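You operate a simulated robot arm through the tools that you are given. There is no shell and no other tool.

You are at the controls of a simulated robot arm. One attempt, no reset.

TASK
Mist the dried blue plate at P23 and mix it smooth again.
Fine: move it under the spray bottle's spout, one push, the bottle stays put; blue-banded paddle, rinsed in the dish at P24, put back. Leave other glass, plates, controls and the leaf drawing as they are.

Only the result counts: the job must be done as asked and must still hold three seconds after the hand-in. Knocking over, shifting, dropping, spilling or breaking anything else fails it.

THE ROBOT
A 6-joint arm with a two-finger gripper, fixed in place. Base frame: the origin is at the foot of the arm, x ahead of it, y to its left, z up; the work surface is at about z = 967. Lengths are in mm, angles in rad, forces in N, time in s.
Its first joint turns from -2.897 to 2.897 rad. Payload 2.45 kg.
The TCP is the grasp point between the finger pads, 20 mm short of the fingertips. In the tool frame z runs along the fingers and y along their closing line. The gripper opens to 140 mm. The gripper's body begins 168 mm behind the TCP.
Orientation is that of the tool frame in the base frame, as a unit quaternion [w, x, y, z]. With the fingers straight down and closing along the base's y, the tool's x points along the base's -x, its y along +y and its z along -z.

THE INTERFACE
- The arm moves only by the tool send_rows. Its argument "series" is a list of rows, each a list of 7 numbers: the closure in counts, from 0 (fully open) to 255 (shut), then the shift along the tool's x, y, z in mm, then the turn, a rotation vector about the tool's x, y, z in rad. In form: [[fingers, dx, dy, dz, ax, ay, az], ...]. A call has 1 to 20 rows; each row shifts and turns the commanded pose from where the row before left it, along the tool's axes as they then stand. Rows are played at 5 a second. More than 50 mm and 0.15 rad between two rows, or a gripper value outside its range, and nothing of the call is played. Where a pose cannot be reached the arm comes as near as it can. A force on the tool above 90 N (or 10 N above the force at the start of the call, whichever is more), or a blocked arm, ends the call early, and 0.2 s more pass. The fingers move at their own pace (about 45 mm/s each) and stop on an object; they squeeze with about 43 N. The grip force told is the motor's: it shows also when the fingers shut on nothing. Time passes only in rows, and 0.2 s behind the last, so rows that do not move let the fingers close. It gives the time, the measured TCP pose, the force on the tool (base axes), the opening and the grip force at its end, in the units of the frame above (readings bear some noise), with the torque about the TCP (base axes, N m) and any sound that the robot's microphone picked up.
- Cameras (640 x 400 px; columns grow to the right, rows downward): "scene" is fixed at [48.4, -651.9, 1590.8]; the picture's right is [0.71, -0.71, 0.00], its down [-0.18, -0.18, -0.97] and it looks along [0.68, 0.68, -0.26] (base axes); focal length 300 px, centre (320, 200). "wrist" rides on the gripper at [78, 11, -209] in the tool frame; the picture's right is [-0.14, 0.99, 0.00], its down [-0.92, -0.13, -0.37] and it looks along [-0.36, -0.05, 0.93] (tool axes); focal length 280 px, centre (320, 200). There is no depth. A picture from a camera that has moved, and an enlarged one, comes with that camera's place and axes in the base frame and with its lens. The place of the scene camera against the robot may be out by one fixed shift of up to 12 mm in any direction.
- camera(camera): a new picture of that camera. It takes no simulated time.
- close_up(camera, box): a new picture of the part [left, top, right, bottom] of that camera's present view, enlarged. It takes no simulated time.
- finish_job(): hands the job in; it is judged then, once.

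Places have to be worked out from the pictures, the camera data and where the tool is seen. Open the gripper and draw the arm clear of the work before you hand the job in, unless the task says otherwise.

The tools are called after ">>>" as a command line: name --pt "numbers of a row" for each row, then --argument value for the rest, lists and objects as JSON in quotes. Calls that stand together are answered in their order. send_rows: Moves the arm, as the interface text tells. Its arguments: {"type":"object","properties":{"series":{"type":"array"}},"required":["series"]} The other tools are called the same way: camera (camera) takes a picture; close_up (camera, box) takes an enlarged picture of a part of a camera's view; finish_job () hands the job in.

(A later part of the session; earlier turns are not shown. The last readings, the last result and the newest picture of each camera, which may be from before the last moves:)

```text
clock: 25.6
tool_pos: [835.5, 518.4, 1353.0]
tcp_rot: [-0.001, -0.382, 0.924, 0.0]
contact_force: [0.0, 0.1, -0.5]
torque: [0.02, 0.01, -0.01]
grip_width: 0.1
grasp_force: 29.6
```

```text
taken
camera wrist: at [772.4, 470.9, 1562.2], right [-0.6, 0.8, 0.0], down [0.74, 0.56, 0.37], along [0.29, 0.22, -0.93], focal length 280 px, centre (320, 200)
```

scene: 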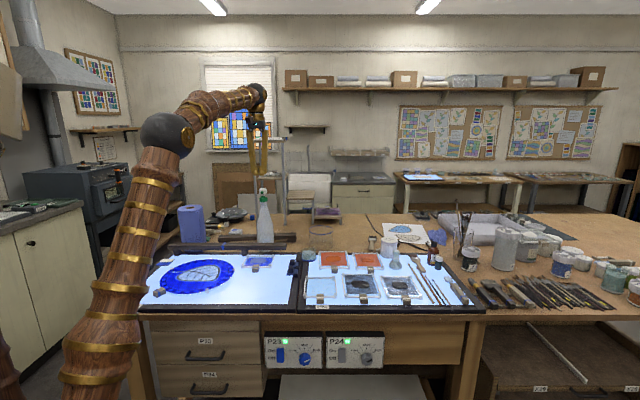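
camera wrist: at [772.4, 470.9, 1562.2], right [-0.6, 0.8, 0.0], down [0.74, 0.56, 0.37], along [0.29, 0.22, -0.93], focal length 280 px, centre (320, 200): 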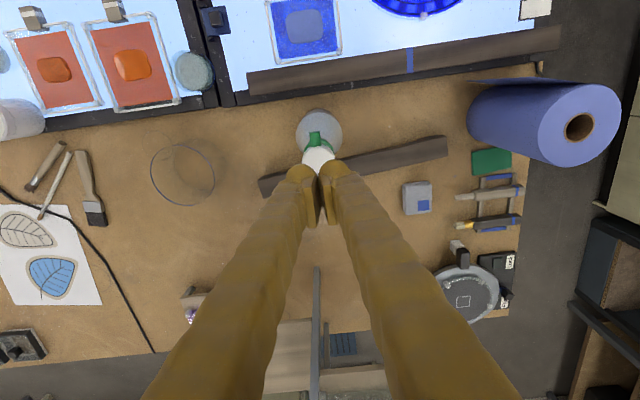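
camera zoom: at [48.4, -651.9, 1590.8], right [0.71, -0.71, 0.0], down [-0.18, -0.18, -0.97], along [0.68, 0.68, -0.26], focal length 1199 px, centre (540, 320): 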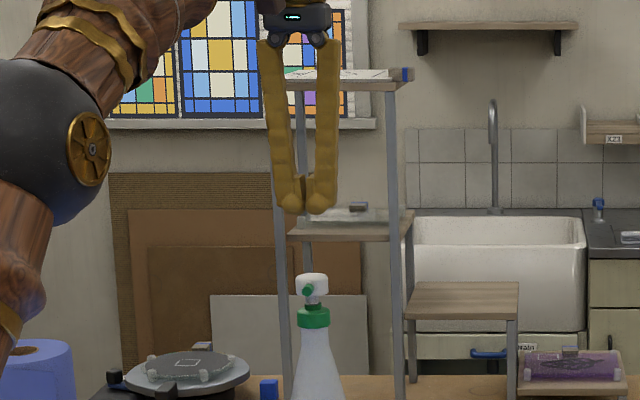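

I'm above the cap at (224, 957). I zoom in to verify the alignment with the cap and spout before pressing.

>>> close_up --camera "wrist" --box '[270, 90, 370, 210]'

>>> close_up --camera "scene" --box '[240, 160, 290, 220]'

```text
3.33 times, centred on (320, 150) of wrist
camera zoom: at [772.4, 470.9, 1562.2], right [-0.6, 0.8, 0.0], down [0.74, 0.56, 0.37], along [0.29, 0.22, -0.93], focal length 935 px, centre (320, 367)
```

zoom: 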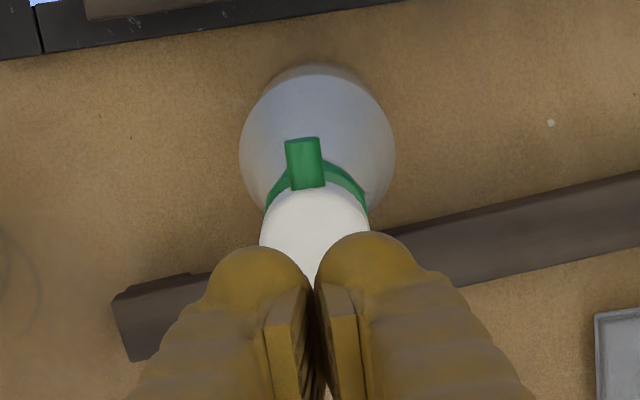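

```text
6.67 times, centred on (265, 190) of scene
camera zoom: at [48.4, -651.9, 1590.8], right [0.71, -0.71, 0.0], down [-0.18, -0.18, -0.97], along [0.68, 0.68, -0.26], focal length 1998 px, centre (687, 267)
```

zoom: 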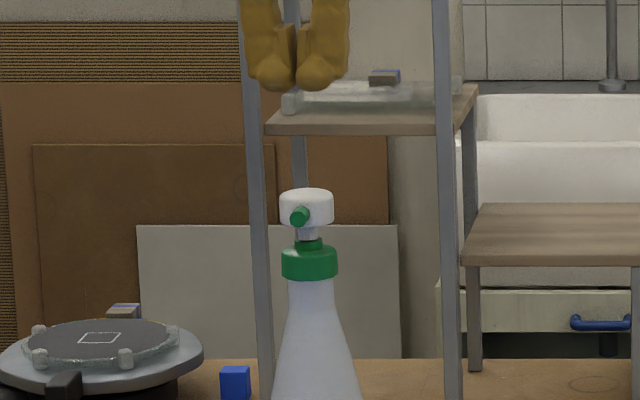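

Alignment is within a couple of millimetres. I correct by 2 mm and come down to just above the cap.

>>> send_rows --pt "255 2 -0.5 30 0 0 0" --pt "255 0 0 25 0 0 0" --pt "255 0 0 8 0 0 0" --pt "255 0 0 0 0 0 0"

>>> close_up --camera "scene" --box '[240, 160, 290, 220]'

>>> close_up --camera "wrist" --box '[270, 90, 370, 210]'

```text
clock: 26.6
tool_pos: [834.0, 516.8, 1290.2]
tcp_rot: [0.0, -0.383, 0.924, 0.0]
contact_force: [0.0, 0.5, -0.4]
torque: [0.0, -0.02, 0.02]
grip_width: 0.1
grasp_force: 29.1
```

```text
6.67 times, centred on (265, 190) of scene
camera zoom: at [48.4, -651.9, 1590.8], right [0.71, -0.71, 0.0], down [-0.18, -0.18, -0.97], along [0.68, 0.68, -0.26], focal length 1998 px, centre (687, 267)
```

zoom: 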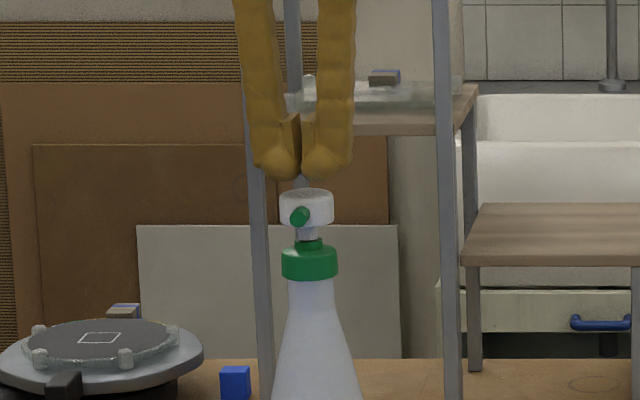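

```text
3.33 times, centred on (320, 150) of wrist
camera zoom: at [771.4, 469.1, 1499.1], right [-0.6, 0.8, 0.0], down [0.74, 0.56, 0.37], along [0.29, 0.22, -0.93], focal length 935 px, centre (320, 367)
```

zoom: 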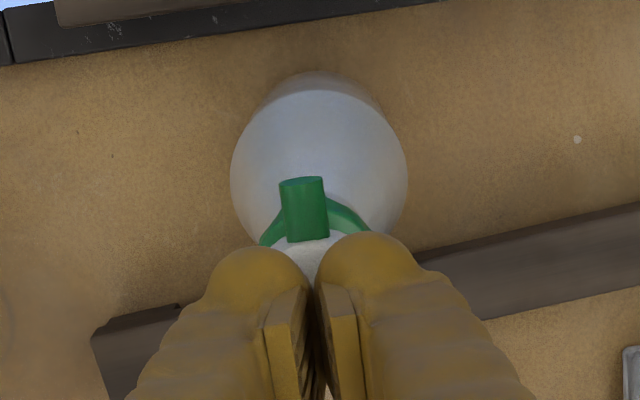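

The fingertips hang about 8–10 mm above the cap, centred on it. I lower in small steps to find contact.

>>> send_rows --pt "255 0 -1 3 0 0 0" --pt "255 0 0 3 0 0 0" --pt "255 0 0 2 0 0 0" --pt "255 0 0 0 0 0 0"

>>> close_up --camera "scene" --box '[240, 160, 290, 220]'

```text
clock: 27.6
tool_pos: [834.4, 515.5, 1282.4]
tcp_rot: [0.0, -0.383, 0.924, 0.0]
contact_force: [-0.2, -0.1, 0.0]
torque: [-0.02, -0.03, -0.03]
grip_width: 0.0
grasp_force: 29.0
```

```text
6.67 times, centred on (265, 190) of scene
camera zoom: at [48.4, -651.9, 1590.8], right [0.71, -0.71, 0.0], down [-0.18, -0.18, -0.97], along [0.68, 0.68, -0.26], focal length 1998 px, centre (687, 267)
```

zoom: 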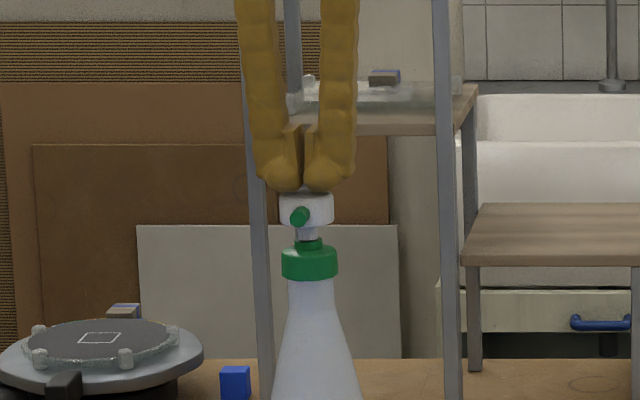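

There's no contact yet, with the tips at z≈1262. I now make the one press in small steps, watching force and sound.

>>> send_rows --pt "255 0 0 2 0 0 0" --pt "255 0 0 2 0 0 0" --pt "255 0 0 2 0 0 0" --pt "255 0 0 2 0 0 0" --pt "255 0 0 2 0 0 0"

```text
clock: 28.8
tool_pos: [836.0, 515.9, 1273.3]
tcp_rot: [0.0, -0.383, 0.924, 0.0]
contact_force: [-0.6, 0.8, 2.7]
torque: [0.02, 0.03, 0.0]
grip_width: 0.0
grasp_force: 29.6
heard: click
```

I heard a click at just 2.7 N. I look at the pump and the plate to see whether it has sprayed.

>>> close_up --camera "scene" --box '[240, 160, 290, 220]'

>>> close_up --camera "scene" --box '[220, 220, 310, 290]'

>>> camera --camera "wrist"

>>> close_up --camera "wrist" --box '[240, 0, 400, 100]'

```text
6.67 times, centred on (265, 190) of scene
camera zoom: at [48.4, -651.9, 1590.8], right [0.71, -0.71, 0.0], down [-0.18, -0.18, -0.97], along [0.68, 0.68, -0.26], focal length 1998 px, centre (687, 267)
```

zoom: 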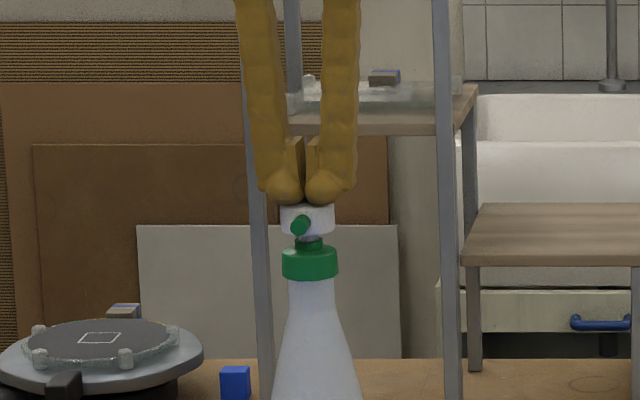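

```text
5.71 times, centred on (265, 255) of scene
camera zoom: at [48.4, -651.9, 1590.8], right [0.71, -0.71, 0.0], down [-0.18, -0.18, -0.97], along [0.68, 0.68, -0.26], focal length 1712 px, centre (634, -114)
```

zoom: 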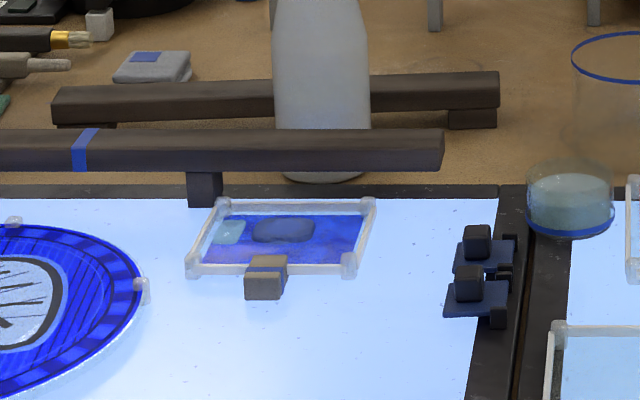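

```text
taken
camera wrist: at [772.9, 467.8, 1482.0], right [-0.6, 0.8, 0.0], down [0.74, 0.56, 0.37], along [0.29, 0.22, -0.93], focal length 280 px, centre (320, 200)
```

wrist: 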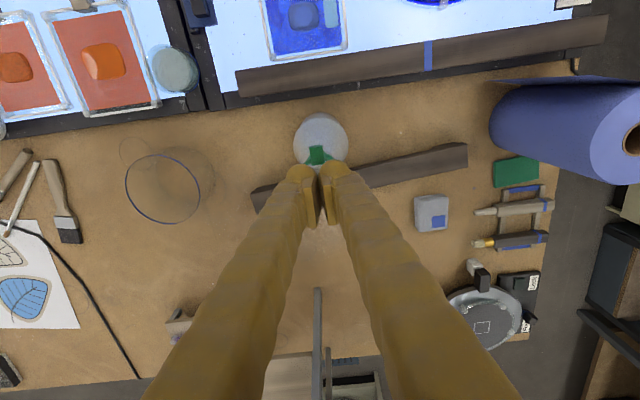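

```text
4.00 times, centred on (320, 50) of wrist
camera zoom: at [772.9, 467.8, 1482.0], right [-0.6, 0.8, 0.0], down [0.74, 0.56, 0.37], along [0.29, 0.22, -0.93], focal length 1122 px, centre (320, 800)
```

zoom: 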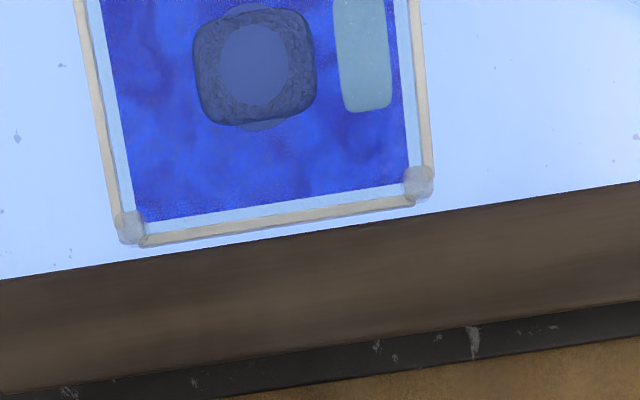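

The mist landed on the plate: a pale water pool now shows beside a darkened lump with a wet spot. The single push is done, so I lift straight off the cap.

>>> send_rows --pt "255 0 0 -5 0 0 0" --pt "255 0 0 -15 0 0 0" --pt "255 0 0 -30 0 0 0" --pt "255 0 0 -40 0 0 0"

>>> close_up --camera "scene" --box '[240, 160, 290, 220]'

>>> close_up --camera "scene" --box '[235, 235, 285, 275]'

```text
clock: 29.8
tool_pos: [836.0, 515.9, 1362.7]
tcp_rot: [-0.001, -0.383, 0.924, 0.0]
contact_force: [0.5, 0.5, -0.3]
torque: [0.03, -0.01, 0.01]
grip_width: 0.0
grasp_force: 29.6
```

```text
6.67 times, centred on (265, 190) of scene
camera zoom: at [48.4, -651.9, 1590.8], right [0.71, -0.71, 0.0], down [-0.18, -0.18, -0.97], along [0.68, 0.68, -0.26], focal length 1998 px, centre (687, 267)
```

zoom: 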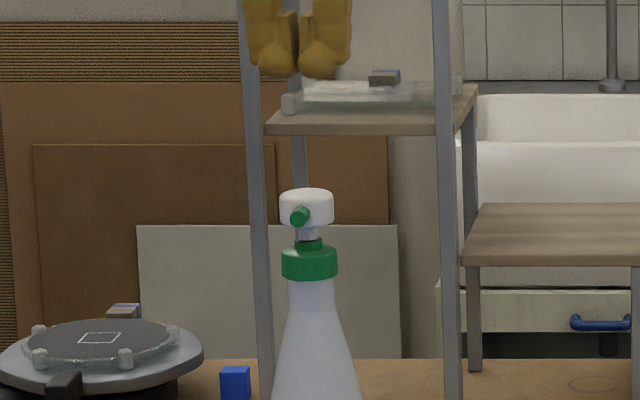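

```text
10.00 times, centred on (260, 255) of scene
camera zoom: at [48.4, -651.9, 1590.8], right [0.71, -0.71, 0.0], down [-0.18, -0.18, -0.97], along [0.68, 0.68, -0.26], focal length 2996 px, centre (920, -350)
```

zoom: 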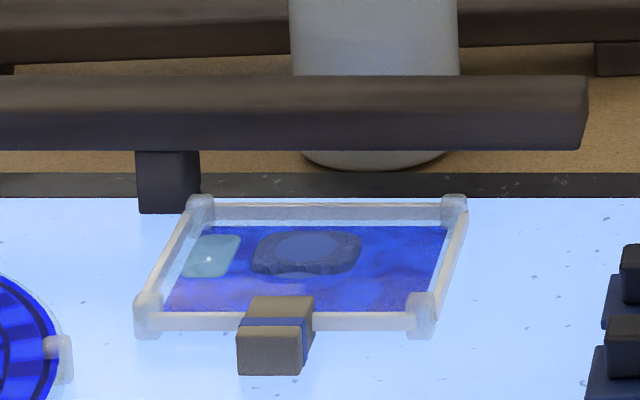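

The pump has sprung back and the bottle hasn't moved. Now for the paddle: it lies at radius about 1100 mm, so I'll approach with the tool pitched forward along its handle. I first move to mid-bench, set a 46 mm opening and pitch the tool.

>>> send_rows --pt "171 30.5 -34.1 0 0 0 0" --pt "171 30.5 -34.1 0 0 0 0" --pt "171 30.5 -34.1 0 0 0 0" --pt "171 30.5 -34.1 0 0 0 0" --pt "171 30.5 -34.1 0 0 0 0" --pt "171 30.5 -34.1 0 0 0 0" --pt "171 30.5 -34.1 0 0 0 0" --pt "171 30.5 -34.1 0 0 0 0" --pt "171 30.5 -34.1 0 0 0 0" --pt "171 30.5 -34.1 0 0 0 0" --pt "171 30.5 -34.1 0 0 0 0" --pt "171 0 0 0 0 -0.15 0" --pt "171 0 0 0 0 -0.15 0" --pt "171 0 0 0 0 -0.15 0" --pt "171 0 0 0 0 -0.15 0" --pt "171 0 0 0 0 -0.15 0" --pt "171 0 0 0 0 0 0"

>>> camera --camera "wrist"

>>> camera --camera "scene"

```text
clock: 33.4
tool_pos: [863.3, 13.3, 1363.3]
tcp_rot: [0.338, -0.356, 0.86, 0.14]
contact_force: [0.9, -0.3, 0.1]
torque: [-0.04, 0.01, 0.0]
grip_width: 46.2
grasp_force: 0.1
```

```text
taken
camera wrist: at [714.7, -120.5, 1462.3], right [-0.63, 0.77, 0.09], down [0.39, 0.21, 0.9], along [0.67, 0.6, -0.43], focal length 280 px, centre (320, 200)
```

wrist: 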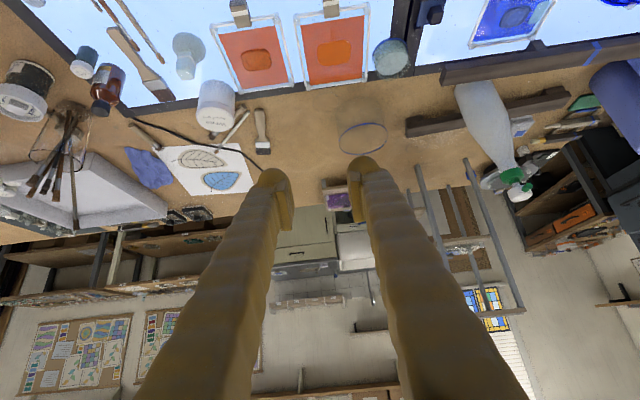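

```text
taken
```

scene: 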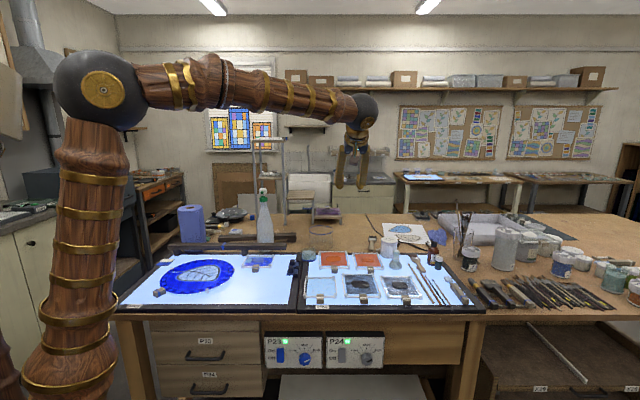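

The arm holds the pitched pose well at (601, 620). I continue to a spot above the paddle handle and test the reach.

>>> send_rows --pt "171 21.1 -42 3.1 0 0 0" --pt "171 21.1 -42 3.1 0 0 0" --pt "171 21.1 -42 3.1 0 0 0" --pt "171 21.1 -42 3.1 0 0 0" --pt "171 21.1 -42 3.1 0 0 0" --pt "171 21.1 -42 3.1 0 0 0" --pt "171 21.1 -42 3.1 0 0 0" --pt "171 21.1 -42 3.1 0 0 0" --pt "171 21.1 -42 3.1 0 0 0" --pt "171 0 0 0 0 0 0"

>>> camera --camera "wrist"

>>> camera --camera "scene"

```text
clock: 35.6
tool_pos: [1045.4, -340.8, 1213.5]
tcp_rot: [0.338, -0.355, 0.86, 0.139]
contact_force: [0.1, 0.2, -0.6]
torque: [0.0, 0.0, 0.04]
grip_width: 45.7
grasp_force: 0.2
```

```text
taken
camera wrist: at [896.2, -473.8, 1312.3], right [-0.63, 0.77, 0.09], down [0.39, 0.21, 0.9], along [0.67, 0.6, -0.43], focal length 280 px, centre (320, 200)
```

wrist: 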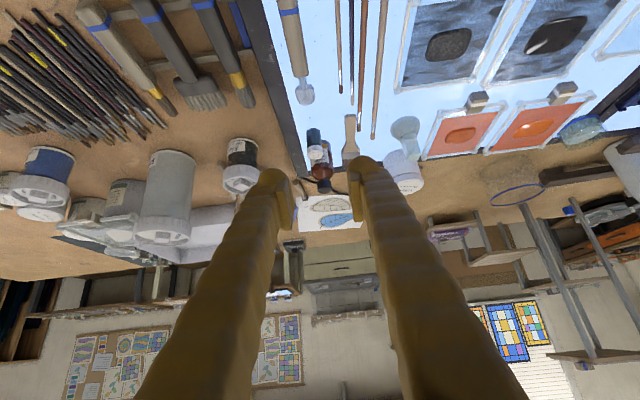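

```text
taken
```

scene: 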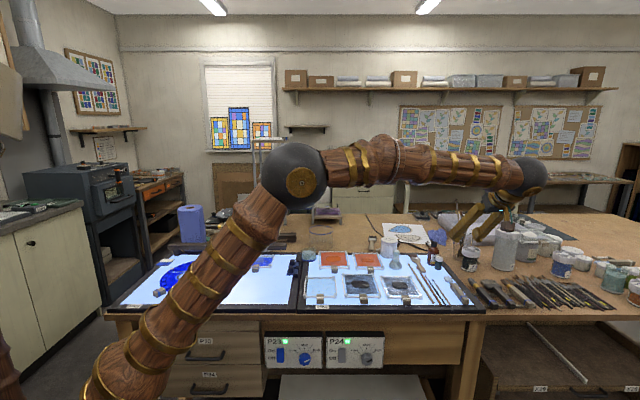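

The pitched pose reaches there easily. I zoom in on the paddle to measure it from here.

>>> close_up --camera "wrist" --box '[240, 0, 400, 110]'

>>> close_up --camera "scene" --box '[420, 240, 490, 310]'

```text
3.64 times, centred on (320, 55) of wrist
camera zoom: at [896.2, -473.8, 1312.3], right [-0.63, 0.77, 0.09], down [0.39, 0.21, 0.9], along [0.67, 0.6, -0.43], focal length 1020 px, centre (320, 727)
```

zoom: 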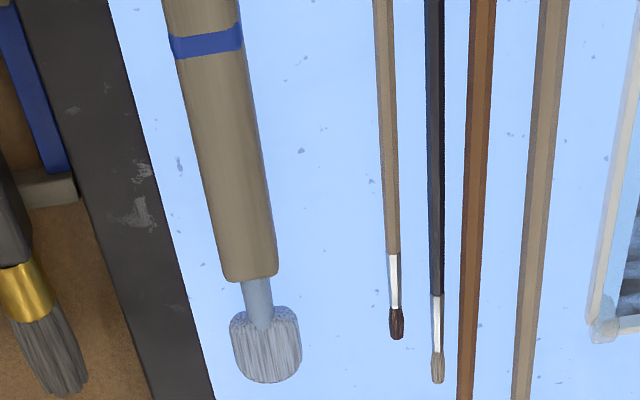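

```text
5.71 times, centred on (455, 275) of scene
camera zoom: at [48.4, -651.9, 1590.8], right [0.71, -0.71, 0.0], down [-0.18, -0.18, -0.97], along [0.68, 0.68, -0.26], focal length 1712 px, centre (-451, -229)
```

zoom: 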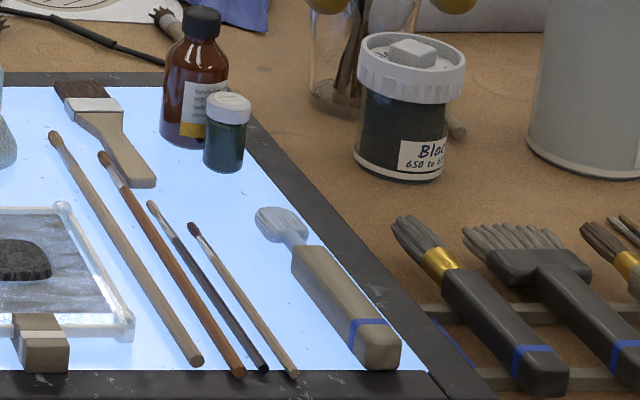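

Seen from two angles, the paddle handle lies along e2 at e1≈992.5 (about 21 mm wide, e2 468–573, top z≈987), with its head out to e2≈640. I narrow the opening to about 38 mm and descend part-way over the handle to check alignment.

>>> send_rows --pt "186 26.0 -2.8 31.2 0 0 0" --pt "186 26.0 -2.8 31.2 0 0 0" --pt "186 26.0 -2.8 31.2 0 0 0" --pt "186 20.0 -2.8 24.5 0 0 0" --pt "186 0 0 0 0 0 0"

>>> camera --camera "wrist"

>>> camera --camera "scene"

>>> close_up --camera "scene" --box '[420, 220, 500, 310]'

```text
clock: 36.8
tool_pos: [1059.1, -339.9, 1059.7]
tcp_rot: [0.338, -0.356, 0.86, 0.14]
contact_force: [-0.3, 0.3, -0.2]
torque: [0.02, 0.0, 0.0]
grip_width: 37.9
grasp_force: 0.0
```

```text
taken
camera wrist: at [909.8, -474.5, 1159.0], right [-0.63, 0.77, 0.09], down [0.39, 0.21, 0.9], along [0.67, 0.6, -0.43], focal length 280 px, centre (320, 200)
```

wrist: 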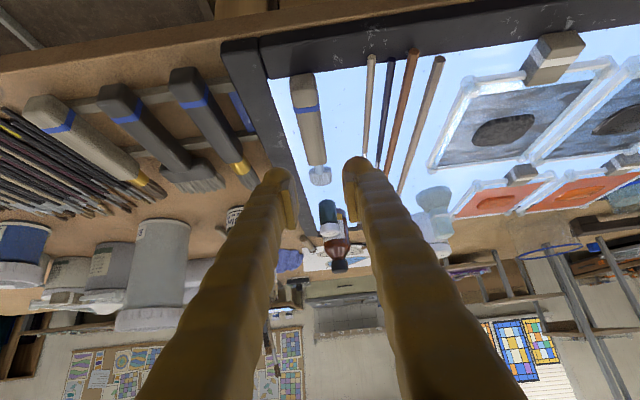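

```text
taken
```

scene: 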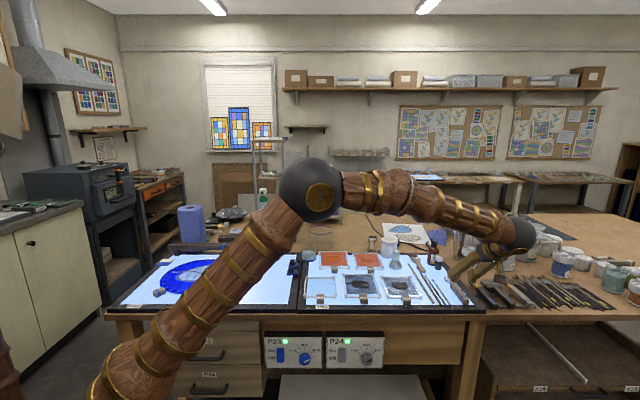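

```text
4.44 times, centred on (460, 265) of scene
camera zoom: at [48.4, -651.9, 1590.8], right [0.71, -0.71, 0.0], down [-0.18, -0.18, -0.97], along [0.68, 0.68, -0.26], focal length 1332 px, centre (-302, -89)
```

zoom: 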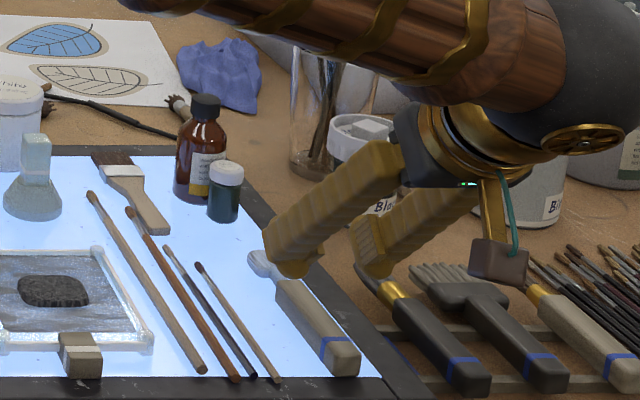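

I'm at (989, 508, 1060) with a 38 mm opening. I zoom to check the handle's sideways position against the fingers.

>>> close_up --camera "wrist" --box '[240, 50, 400, 210]'

```text
2.50 times, centred on (320, 130) of wrist
camera zoom: at [909.8, -474.5, 1159.0], right [-0.63, 0.77, 0.09], down [0.39, 0.21, 0.9], along [0.67, 0.6, -0.43], focal length 701 px, centre (320, 375)
```

zoom: 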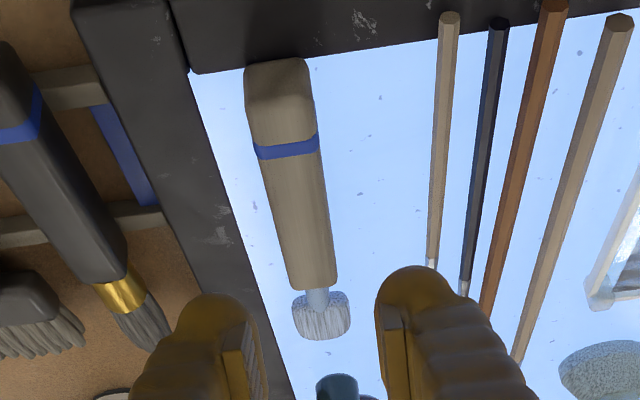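

The handle is centred at e1≈991.8, so I shift 2.6 mm, tighten the opening to 34 mm, and descend to about z 998, with the finger corners just above the panel.

>>> send_rows --pt "193 12 -1.3 12.3 0 0 0" --pt "193 12 -1.3 12.3 0 0 0" --pt "193 12 0 12.3 0 0 0" --pt "193 4 0 4 0 0 0" --pt "193 3.4 0 3.5 0 0 0" --pt "193 0 0 0 0 0 0"

>>> close_up --camera "scene" --box '[430, 240, 490, 310]'

>>> close_up --camera "wrist" --box '[240, 90, 400, 250]'

```text
clock: 38.2
tool_pos: [1061.6, -343.0, 998.5]
tcp_rot: [0.338, -0.356, 0.86, 0.139]
contact_force: [-0.2, 0.5, -0.1]
torque: [0.01, 0.01, -0.03]
grip_width: 34.1
grasp_force: 0.1
```

```text
5.71 times, centred on (460, 275) of scene
camera zoom: at [48.4, -651.9, 1590.8], right [0.71, -0.71, 0.0], down [-0.18, -0.18, -0.97], along [0.68, 0.68, -0.26], focal length 1712 px, centre (-480, -229)
```

zoom: 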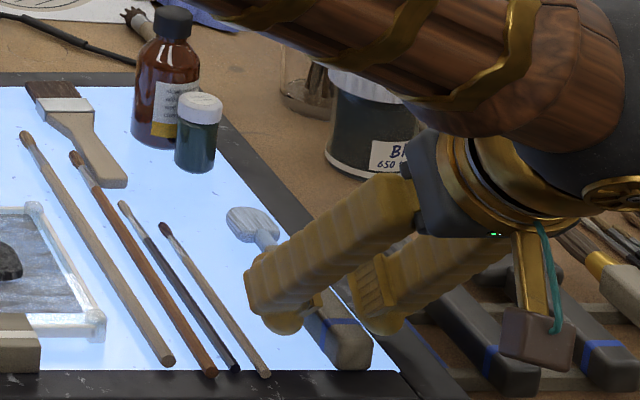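

```text
2.50 times, centred on (320, 170) of wrist
camera zoom: at [911.9, -477.5, 1097.3], right [-0.63, 0.77, 0.09], down [0.39, 0.21, 0.9], along [0.67, 0.6, -0.43], focal length 701 px, centre (320, 275)
```

zoom: 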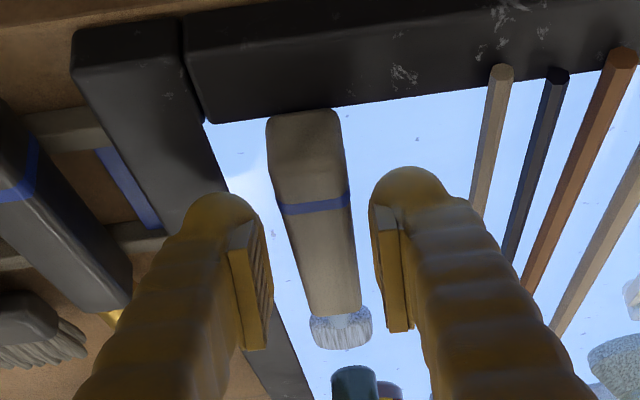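

The fingers straddle the handle evenly with no contact. I lower 2 mm more and close.

>>> send_rows --pt "193 1.4 0 1.5 0 0 0" --pt "193 0 0 0 0 0 0" --pt "215 0 0 0 0 0 0" --pt "255 0 0 0 0 0 0" --pt "255 0 0 0 0 0 0" --pt "255 0 0 0 0 0 0" --pt "255 0 0 0 0 0 0"

>>> close_up --camera "scene" --box '[430, 240, 490, 310]'

>>> close_up --camera "wrist" --box '[240, 90, 400, 250]'

```text
clock: 39.8
tool_pos: [1061.5, -345.0, 995.5]
tcp_rot: [0.339, -0.356, 0.86, 0.14]
contact_force: [-0.3, 0.5, 0.0]
torque: [-0.02, 0.0, 0.02]
grip_width: 20.6
grasp_force: 42.8
```

```text
5.71 times, centred on (460, 275) of scene
camera zoom: at [48.4, -651.9, 1590.8], right [0.71, -0.71, 0.0], down [-0.18, -0.18, -0.97], along [0.68, 0.68, -0.26], focal length 1712 px, centre (-480, -229)
```

zoom: 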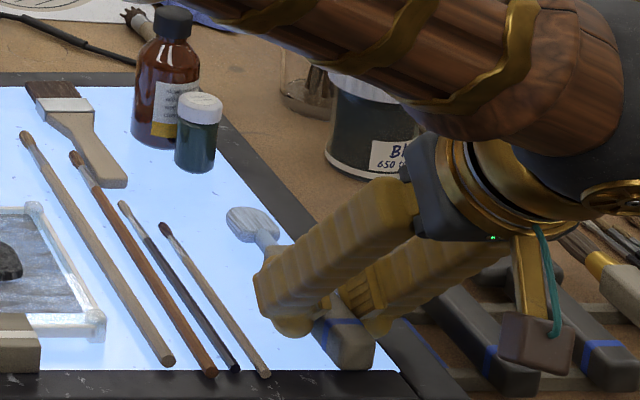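

```text
2.50 times, centred on (320, 170) of wrist
camera zoom: at [911.9, -477.3, 1095.3], right [-0.63, 0.77, 0.09], down [0.39, 0.21, 0.9], along [0.67, 0.6, -0.43], focal length 701 px, centre (320, 275)
```

zoom: 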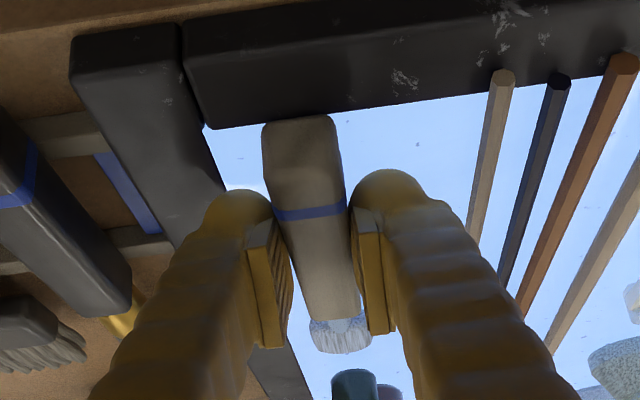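

The paddle is gripped (20.6 mm, 43 N). I lift it straight up gently and check that it holds its angle.

>>> send_rows --pt "255 -3.4 0 -3.7 0 0 0" --pt "255 -6.8 0 -7.3 0 0 0" --pt "255 -13.6 0 -14.6 0 0 0" --pt "255 -20.4 0 -22 0 0 0" --pt "255 -20.4 0 -22 0 0 0" --pt "255 0 0 0 0 0 0"

>>> camera --camera "scene"

>>> close_up --camera "scene" --box '[420, 215, 500, 305]'

>>> camera --camera "wrist"

```text
clock: 41.2
tool_pos: [1060.4, -343.7, 1091.1]
tcp_rot: [0.338, -0.356, 0.86, 0.141]
contact_force: [0.4, 0.5, -1.5]
torque: [-0.01, 0.02, 0.0]
grip_width: 20.5
grasp_force: 42.6
```

```text
taken
```

scene: 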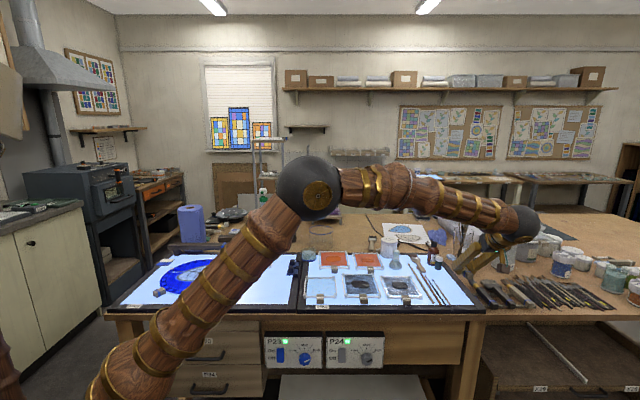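

```text
4.44 times, centred on (460, 260) of scene
camera zoom: at [48.4, -651.9, 1590.8], right [0.71, -0.71, 0.0], down [-0.18, -0.18, -0.97], along [0.68, 0.68, -0.26], focal length 1332 px, centre (-302, -67)
```

zoom: 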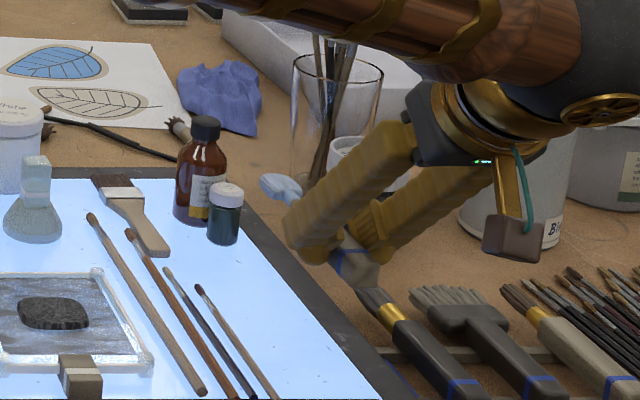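

```text
taken
camera wrist: at [911.7, -477.4, 1190.1], right [-0.63, 0.77, 0.09], down [0.39, 0.21, 0.9], along [0.67, 0.6, -0.43], focal length 280 px, centre (320, 200)
```

wrist: 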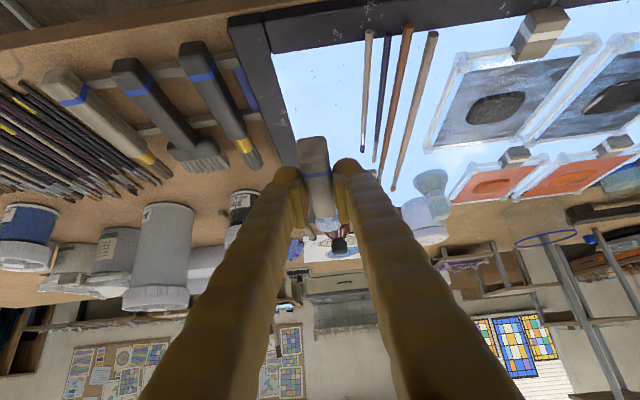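

The paddle holds steady at its angle. I raise it well clear, carry it back over towards P23, and straighten the tool so that the paddle hangs head-down.

>>> send_rows --pt "255 -27.3 0 -29.3 0 0 0" --pt "255 -27.3 0 -29.3 0 0 0" --pt "255 -27.3 0 -29.3 0 0 0" --pt "255 -27.3 0 -29.3 0 0 0" --pt "255 0 45 0 0 0 0" --pt "255 0 45 0 0 0 0" --pt "255 0 45 0 0 0 0" --pt "255 0 45 0 0 0 0" --pt "255 0 45 0 0 0 0" --pt "255 0 45 0 0 0 0" --pt "255 0 45 0 0 0 0" --pt "255 0 45 0 0 0 0" --pt "255 0 45 0 0 0 0" --pt "255 0 45 0 0 0 0" --pt "255 0 45 0 0 0 0" --pt "255 0 0 0 0 0.15 0" --pt "255 0 0 0 0 0.15 0" --pt "255 0 0 0 0 0.15 0" --pt "255 0 0 0 0 0.15 0" --pt "255 0 0 0 0 0.15 0"

>>> camera --camera "scene"

>>> camera --camera "wrist"

```text
clock: 45.4
tool_pos: [710.5, 6.0, 1250.7]
tcp_rot: [0.0, -0.383, 0.924, -0.001]
contact_force: [-0.5, -0.6, -0.7]
torque: [-0.02, -0.04, 0.02]
grip_width: 20.4
grasp_force: 43.1
```

```text
taken
```

scene: 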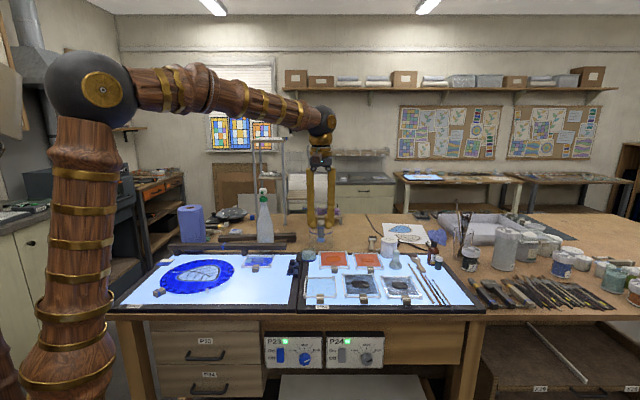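

```text
taken
camera wrist: at [647.5, -40.9, 1460.5], right [-0.6, 0.8, 0.0], down [0.74, 0.56, 0.37], along [0.29, 0.22, -0.93], focal length 280 px, centre (320, 200)
```

wrist: 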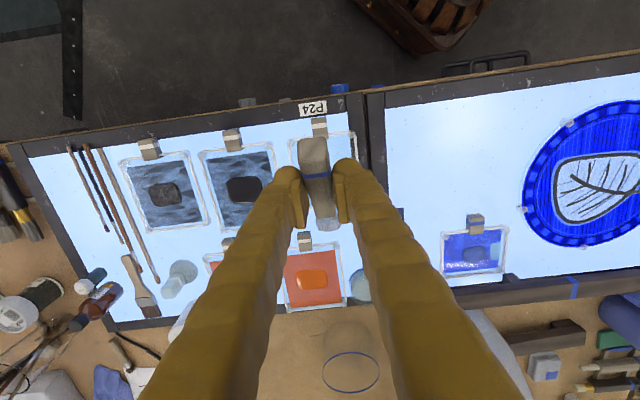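

The tool is vertical and the paddle hangs head-down. I zoom to see its real angle and the plate.

>>> close_up --camera "scene" --box '[290, 170, 350, 250]'

>>> close_up --camera "wrist" --box '[260, 110, 380, 250]'

>>> close_up --camera "wrist" --box '[420, 200, 530, 290]'

```text
5.00 times, centred on (320, 210) of scene
camera zoom: at [48.4, -651.9, 1590.8], right [0.71, -0.71, 0.0], down [-0.18, -0.18, -0.97], along [0.68, 0.68, -0.26], focal length 1498 px, centre (320, 150)
```

zoom: 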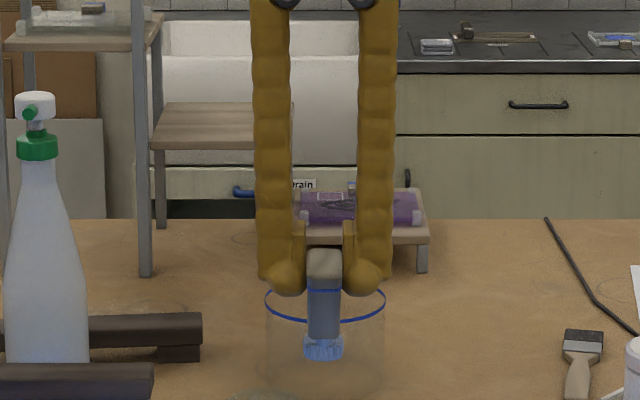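

```text
2.86 times, centred on (320, 180) of wrist
camera zoom: at [647.5, -40.9, 1460.5], right [-0.6, 0.8, 0.0], down [0.74, 0.56, 0.37], along [0.29, 0.22, -0.93], focal length 801 px, centre (320, 257)
```

zoom: 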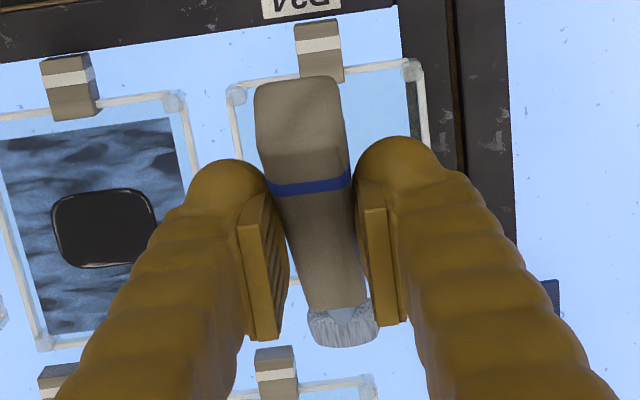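

```text
4.44 times, centred on (475, 245) of wrist
camera zoom: at [647.5, -40.9, 1460.5], right [-0.6, 0.8, 0.0], down [0.74, 0.56, 0.37], along [0.29, 0.22, -0.93], focal length 1246 px, centre (-369, 0)
```

zoom: 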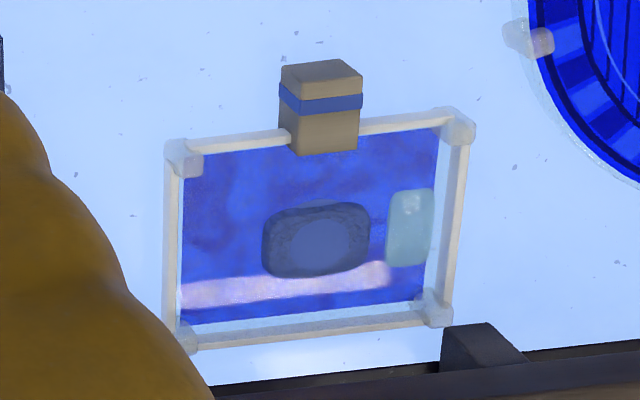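

The plate's interior spans about e1 170–283, e2 725–813. The lump is at (223, 778) and the water pool at (179, 778). By my geometry the paddle's lowest edge sits about 82 mm ahead of and 109 mm below the TCP. I bring it over the lump and down part-way.

>>> send_rows --pt "255 -26.6 39.3 0 0 0 0" --pt "255 -26.6 39.3 0 0 0 0" --pt "255 -26.6 39.3 0 0 0 0" --pt "255 -26.6 39.3 0 0 0 0" --pt "255 -26.6 39.3 0 0 0 0" --pt "255 -26.6 39.3 0 0 0 0" --pt "255 -26.6 39.3 0 0 0 0" --pt "255 0 0 45 0 0 0" --pt "255 0 0 45 0 0 0" --pt "255 0 0 30 0 0 0" --pt "255 0 0 0 0 0 0"

>>> close_up --camera "scene" --box '[225, 215, 305, 285]'

>>> camera --camera "wrist"

>>> close_up --camera "wrist" --box '[240, 160, 400, 300]'

```text
clock: 47.8
tool_pos: [648.7, 331.9, 1128.8]
tcp_rot: [0.0, -0.382, 0.924, 0.0]
contact_force: [-0.3, -0.3, -1.0]
torque: [-0.05, 0.03, 0.03]
grip_width: 20.5
grasp_force: 42.8
```

```text
5.71 times, centred on (265, 250) of scene
camera zoom: at [48.4, -651.9, 1590.8], right [0.71, -0.71, 0.0], down [-0.18, -0.18, -0.97], along [0.68, 0.68, -0.26], focal length 1712 px, centre (634, -86)
```

zoom: 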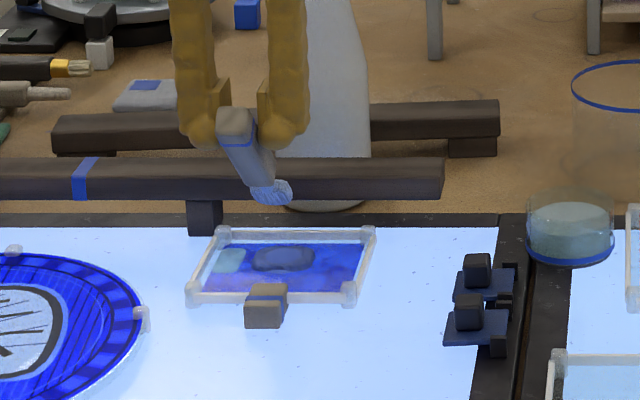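

```text
taken
camera wrist: at [585.3, 285.3, 1339.2], right [-0.6, 0.8, 0.0], down [0.74, 0.56, 0.37], along [0.29, 0.22, -0.93], focal length 280 px, centre (320, 200)
```

wrist: 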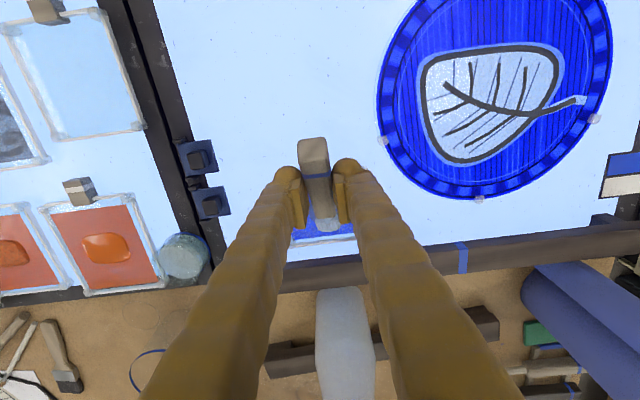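

```text
2.86 times, centred on (320, 230) of wrist
camera zoom: at [585.3, 285.3, 1339.2], right [-0.6, 0.8, 0.0], down [0.74, 0.56, 0.37], along [0.29, 0.22, -0.93], focal length 801 px, centre (320, 114)
```

zoom: 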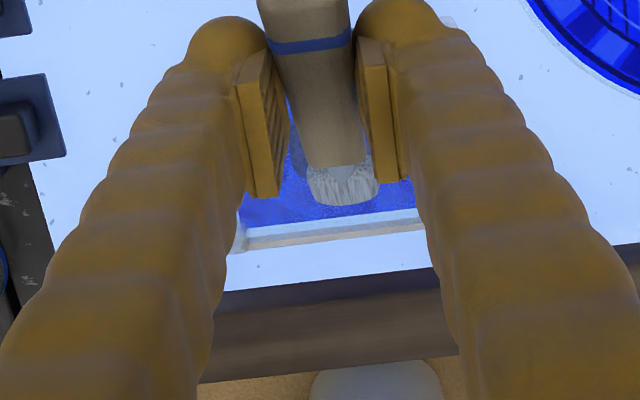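

The paddle head is over the lump. I lower it to near the plate floor and look for first contact gently.

>>> send_rows --pt "255 0 0 20 0 0 0" --pt "255 0 0 12 0 0 0" --pt "255 0 0 5 0 0 0" --pt "255 0 0 2 0 0 0" --pt "255 0 0 0 0 0 0"

>>> close_up --camera "scene" --box '[235, 235, 285, 275]'

>>> close_up --camera "wrist" --box '[240, 160, 400, 300]'

```text
clock: 49.0
tool_pos: [647.7, 332.6, 1092.3]
tcp_rot: [0.0, -0.383, 0.924, 0.0]
contact_force: [0.1, 0.7, -0.7]
torque: [-0.01, -0.03, -0.01]
grip_width: 20.5
grasp_force: 42.8
```

```text
10.00 times, centred on (260, 255) of scene
camera zoom: at [48.4, -651.9, 1590.8], right [0.71, -0.71, 0.0], down [-0.18, -0.18, -0.97], along [0.68, 0.68, -0.26], focal length 2996 px, centre (920, -350)
```

zoom: 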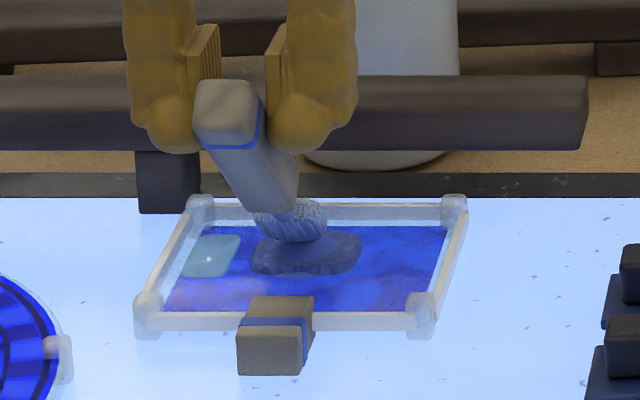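

```text
2.86 times, centred on (320, 230) of wrist
camera zoom: at [585.3, 285.0, 1300.5], right [-0.6, 0.8, 0.0], down [0.74, 0.56, 0.37], along [0.29, 0.22, -0.93], focal length 801 px, centre (320, 114)
```

zoom: 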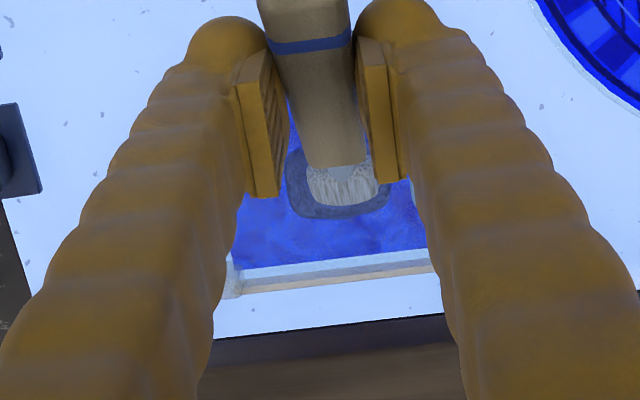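

No contact yet; the head is a few millimetres above the lump. I step down slowly.

>>> send_rows --pt "255 0 0 1.5 0 0 0" --pt "255 0 0 1.5 0 0 0" --pt "255 0 0 1 0 0 0" --pt "255 0 0 0 0 0 0"

>>> close_up --camera "scene" --box '[235, 235, 285, 275]'

```text
clock: 50.0
tool_pos: [648.5, 331.8, 1088.3]
tcp_rot: [0.0, -0.383, 0.924, 0.001]
contact_force: [-0.8, -0.1, -0.3]
torque: [-0.01, 0.0, 0.0]
grip_width: 20.7
grasp_force: 42.8
```

```text
10.00 times, centred on (260, 255) of scene
camera zoom: at [48.4, -651.9, 1590.8], right [0.71, -0.71, 0.0], down [-0.18, -0.18, -0.97], along [0.68, 0.68, -0.26], focal length 2996 px, centre (920, -350)
```

zoom: 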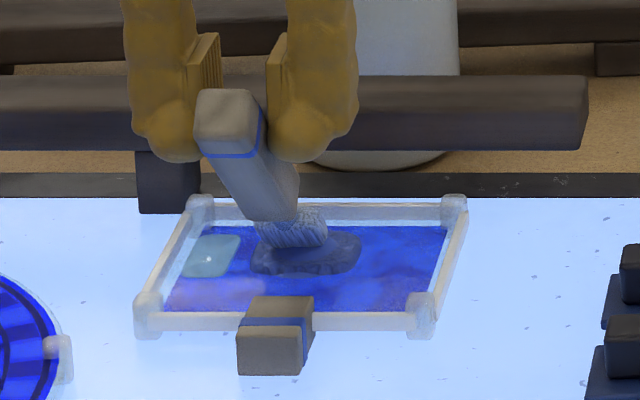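

Still essentially free (readings within noise). I step down another few millimetres.

>>> send_rows --pt "255 0 0 1 0 0 0" --pt "255 0 0 1 0 0 0" --pt "255 0 0 1 0 0 0" --pt "255 0 0 0 0 0 0"

>>> close_up --camera "scene" --box '[235, 235, 285, 275]'

>>> close_up --camera "wrist" --box '[280, 200, 370, 270]'

```text
clock: 51.0
tool_pos: [648.7, 332.6, 1084.3]
tcp_rot: [0.0, -0.383, 0.924, 0.0]
contact_force: [0.4, 0.5, 0.9]
torque: [0.15, -0.16, 0.01]
grip_width: 20.6
grasp_force: 43.3
```

```text
10.00 times, centred on (260, 255) of scene
camera zoom: at [48.4, -651.9, 1590.8], right [0.71, -0.71, 0.0], down [-0.18, -0.18, -0.97], along [0.68, 0.68, -0.26], focal length 2996 px, centre (920, -350)
```

zoom: 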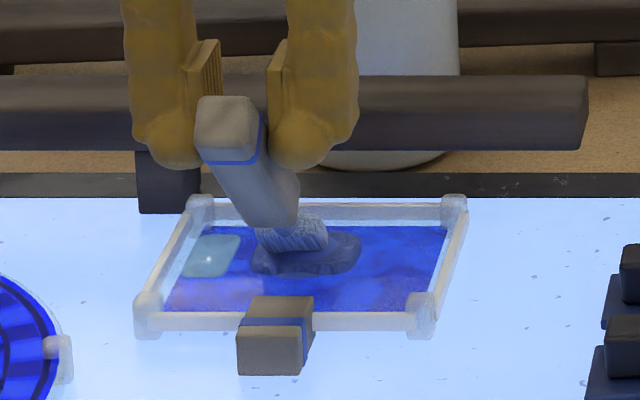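

```text
5.71 times, centred on (325, 235) of wrist
camera zoom: at [585.3, 285.0, 1293.6], right [-0.6, 0.8, 0.0], down [0.74, 0.56, 0.37], along [0.29, 0.22, -0.93], focal length 1602 px, centre (291, 0)
```

zoom: 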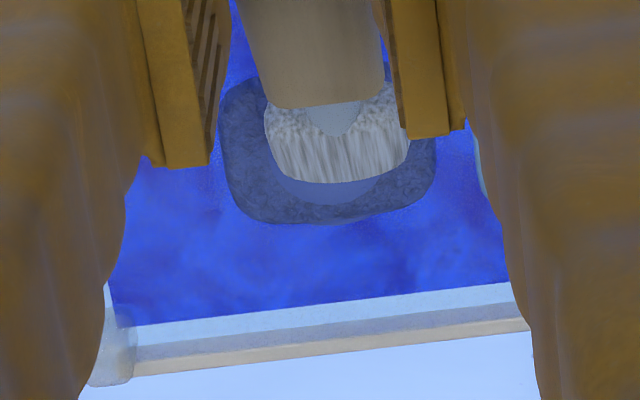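

First contact: about 2 N at TCP z≈1084.5. I raise slightly, move over to the water pool, and check the contact height there.

>>> send_rows --pt "255 0 0 -4 0 0 0" --pt "255 0 18 0 0 0 0" --pt "255 0 18 0 0 0 0" --pt "255 0 0 2 0 0 0" --pt "255 0 0 2 0 0 0" --pt "255 0 0 0 0 0 0"

>>> close_up --camera "scene" --box '[235, 235, 285, 275]'

>>> close_up --camera "wrist" --box '[280, 200, 370, 270]'

```text
clock: 52.4
tool_pos: [622.0, 358.6, 1085.2]
tcp_rot: [0.0, -0.382, 0.924, 0.0]
contact_force: [-1.3, 0.2, -0.5]
torque: [-0.03, 0.03, 0.0]
grip_width: 20.8
grasp_force: 43.6
```

```text
10.00 times, centred on (260, 255) of scene
camera zoom: at [48.4, -651.9, 1590.8], right [0.71, -0.71, 0.0], down [-0.18, -0.18, -0.97], along [0.68, 0.68, -0.26], focal length 2996 px, centre (920, -350)
```

zoom: 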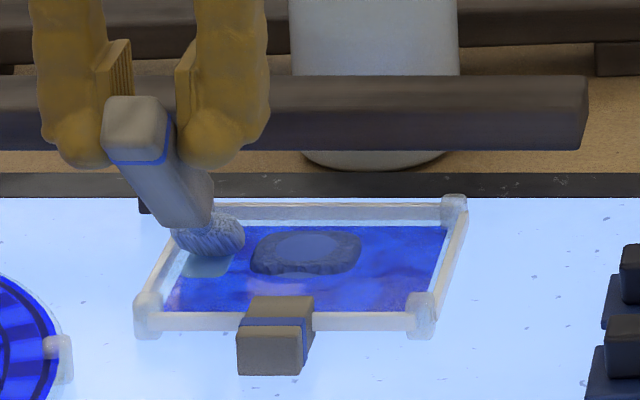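

```text
5.71 times, centred on (325, 235) of wrist
camera zoom: at [559.5, 310.4, 1293.7], right [-0.6, 0.8, 0.0], down [0.74, 0.56, 0.37], along [0.29, 0.22, -0.93], focal length 1602 px, centre (291, 0)
```

zoom: 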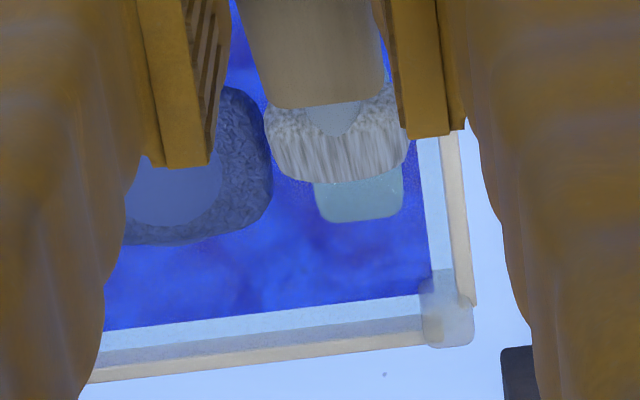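

There's no contact here at 1085, so the floor is a bit lower. I step down to find it.

>>> send_rows --pt "255 0 0 1 0 0 0" --pt "255 0 0 1 0 0 0" --pt "255 0 0 0 0 0 0"

```text
clock: 53.2
tool_pos: [622.9, 357.2, 1084.7]
tcp_rot: [0.001, -0.382, 0.924, 0.0]
contact_force: [-5.0, -4.1, 20.3]
torque: [0.71, -0.71, 0.02]
grip_width: 20.6
grasp_force: 43.3
```

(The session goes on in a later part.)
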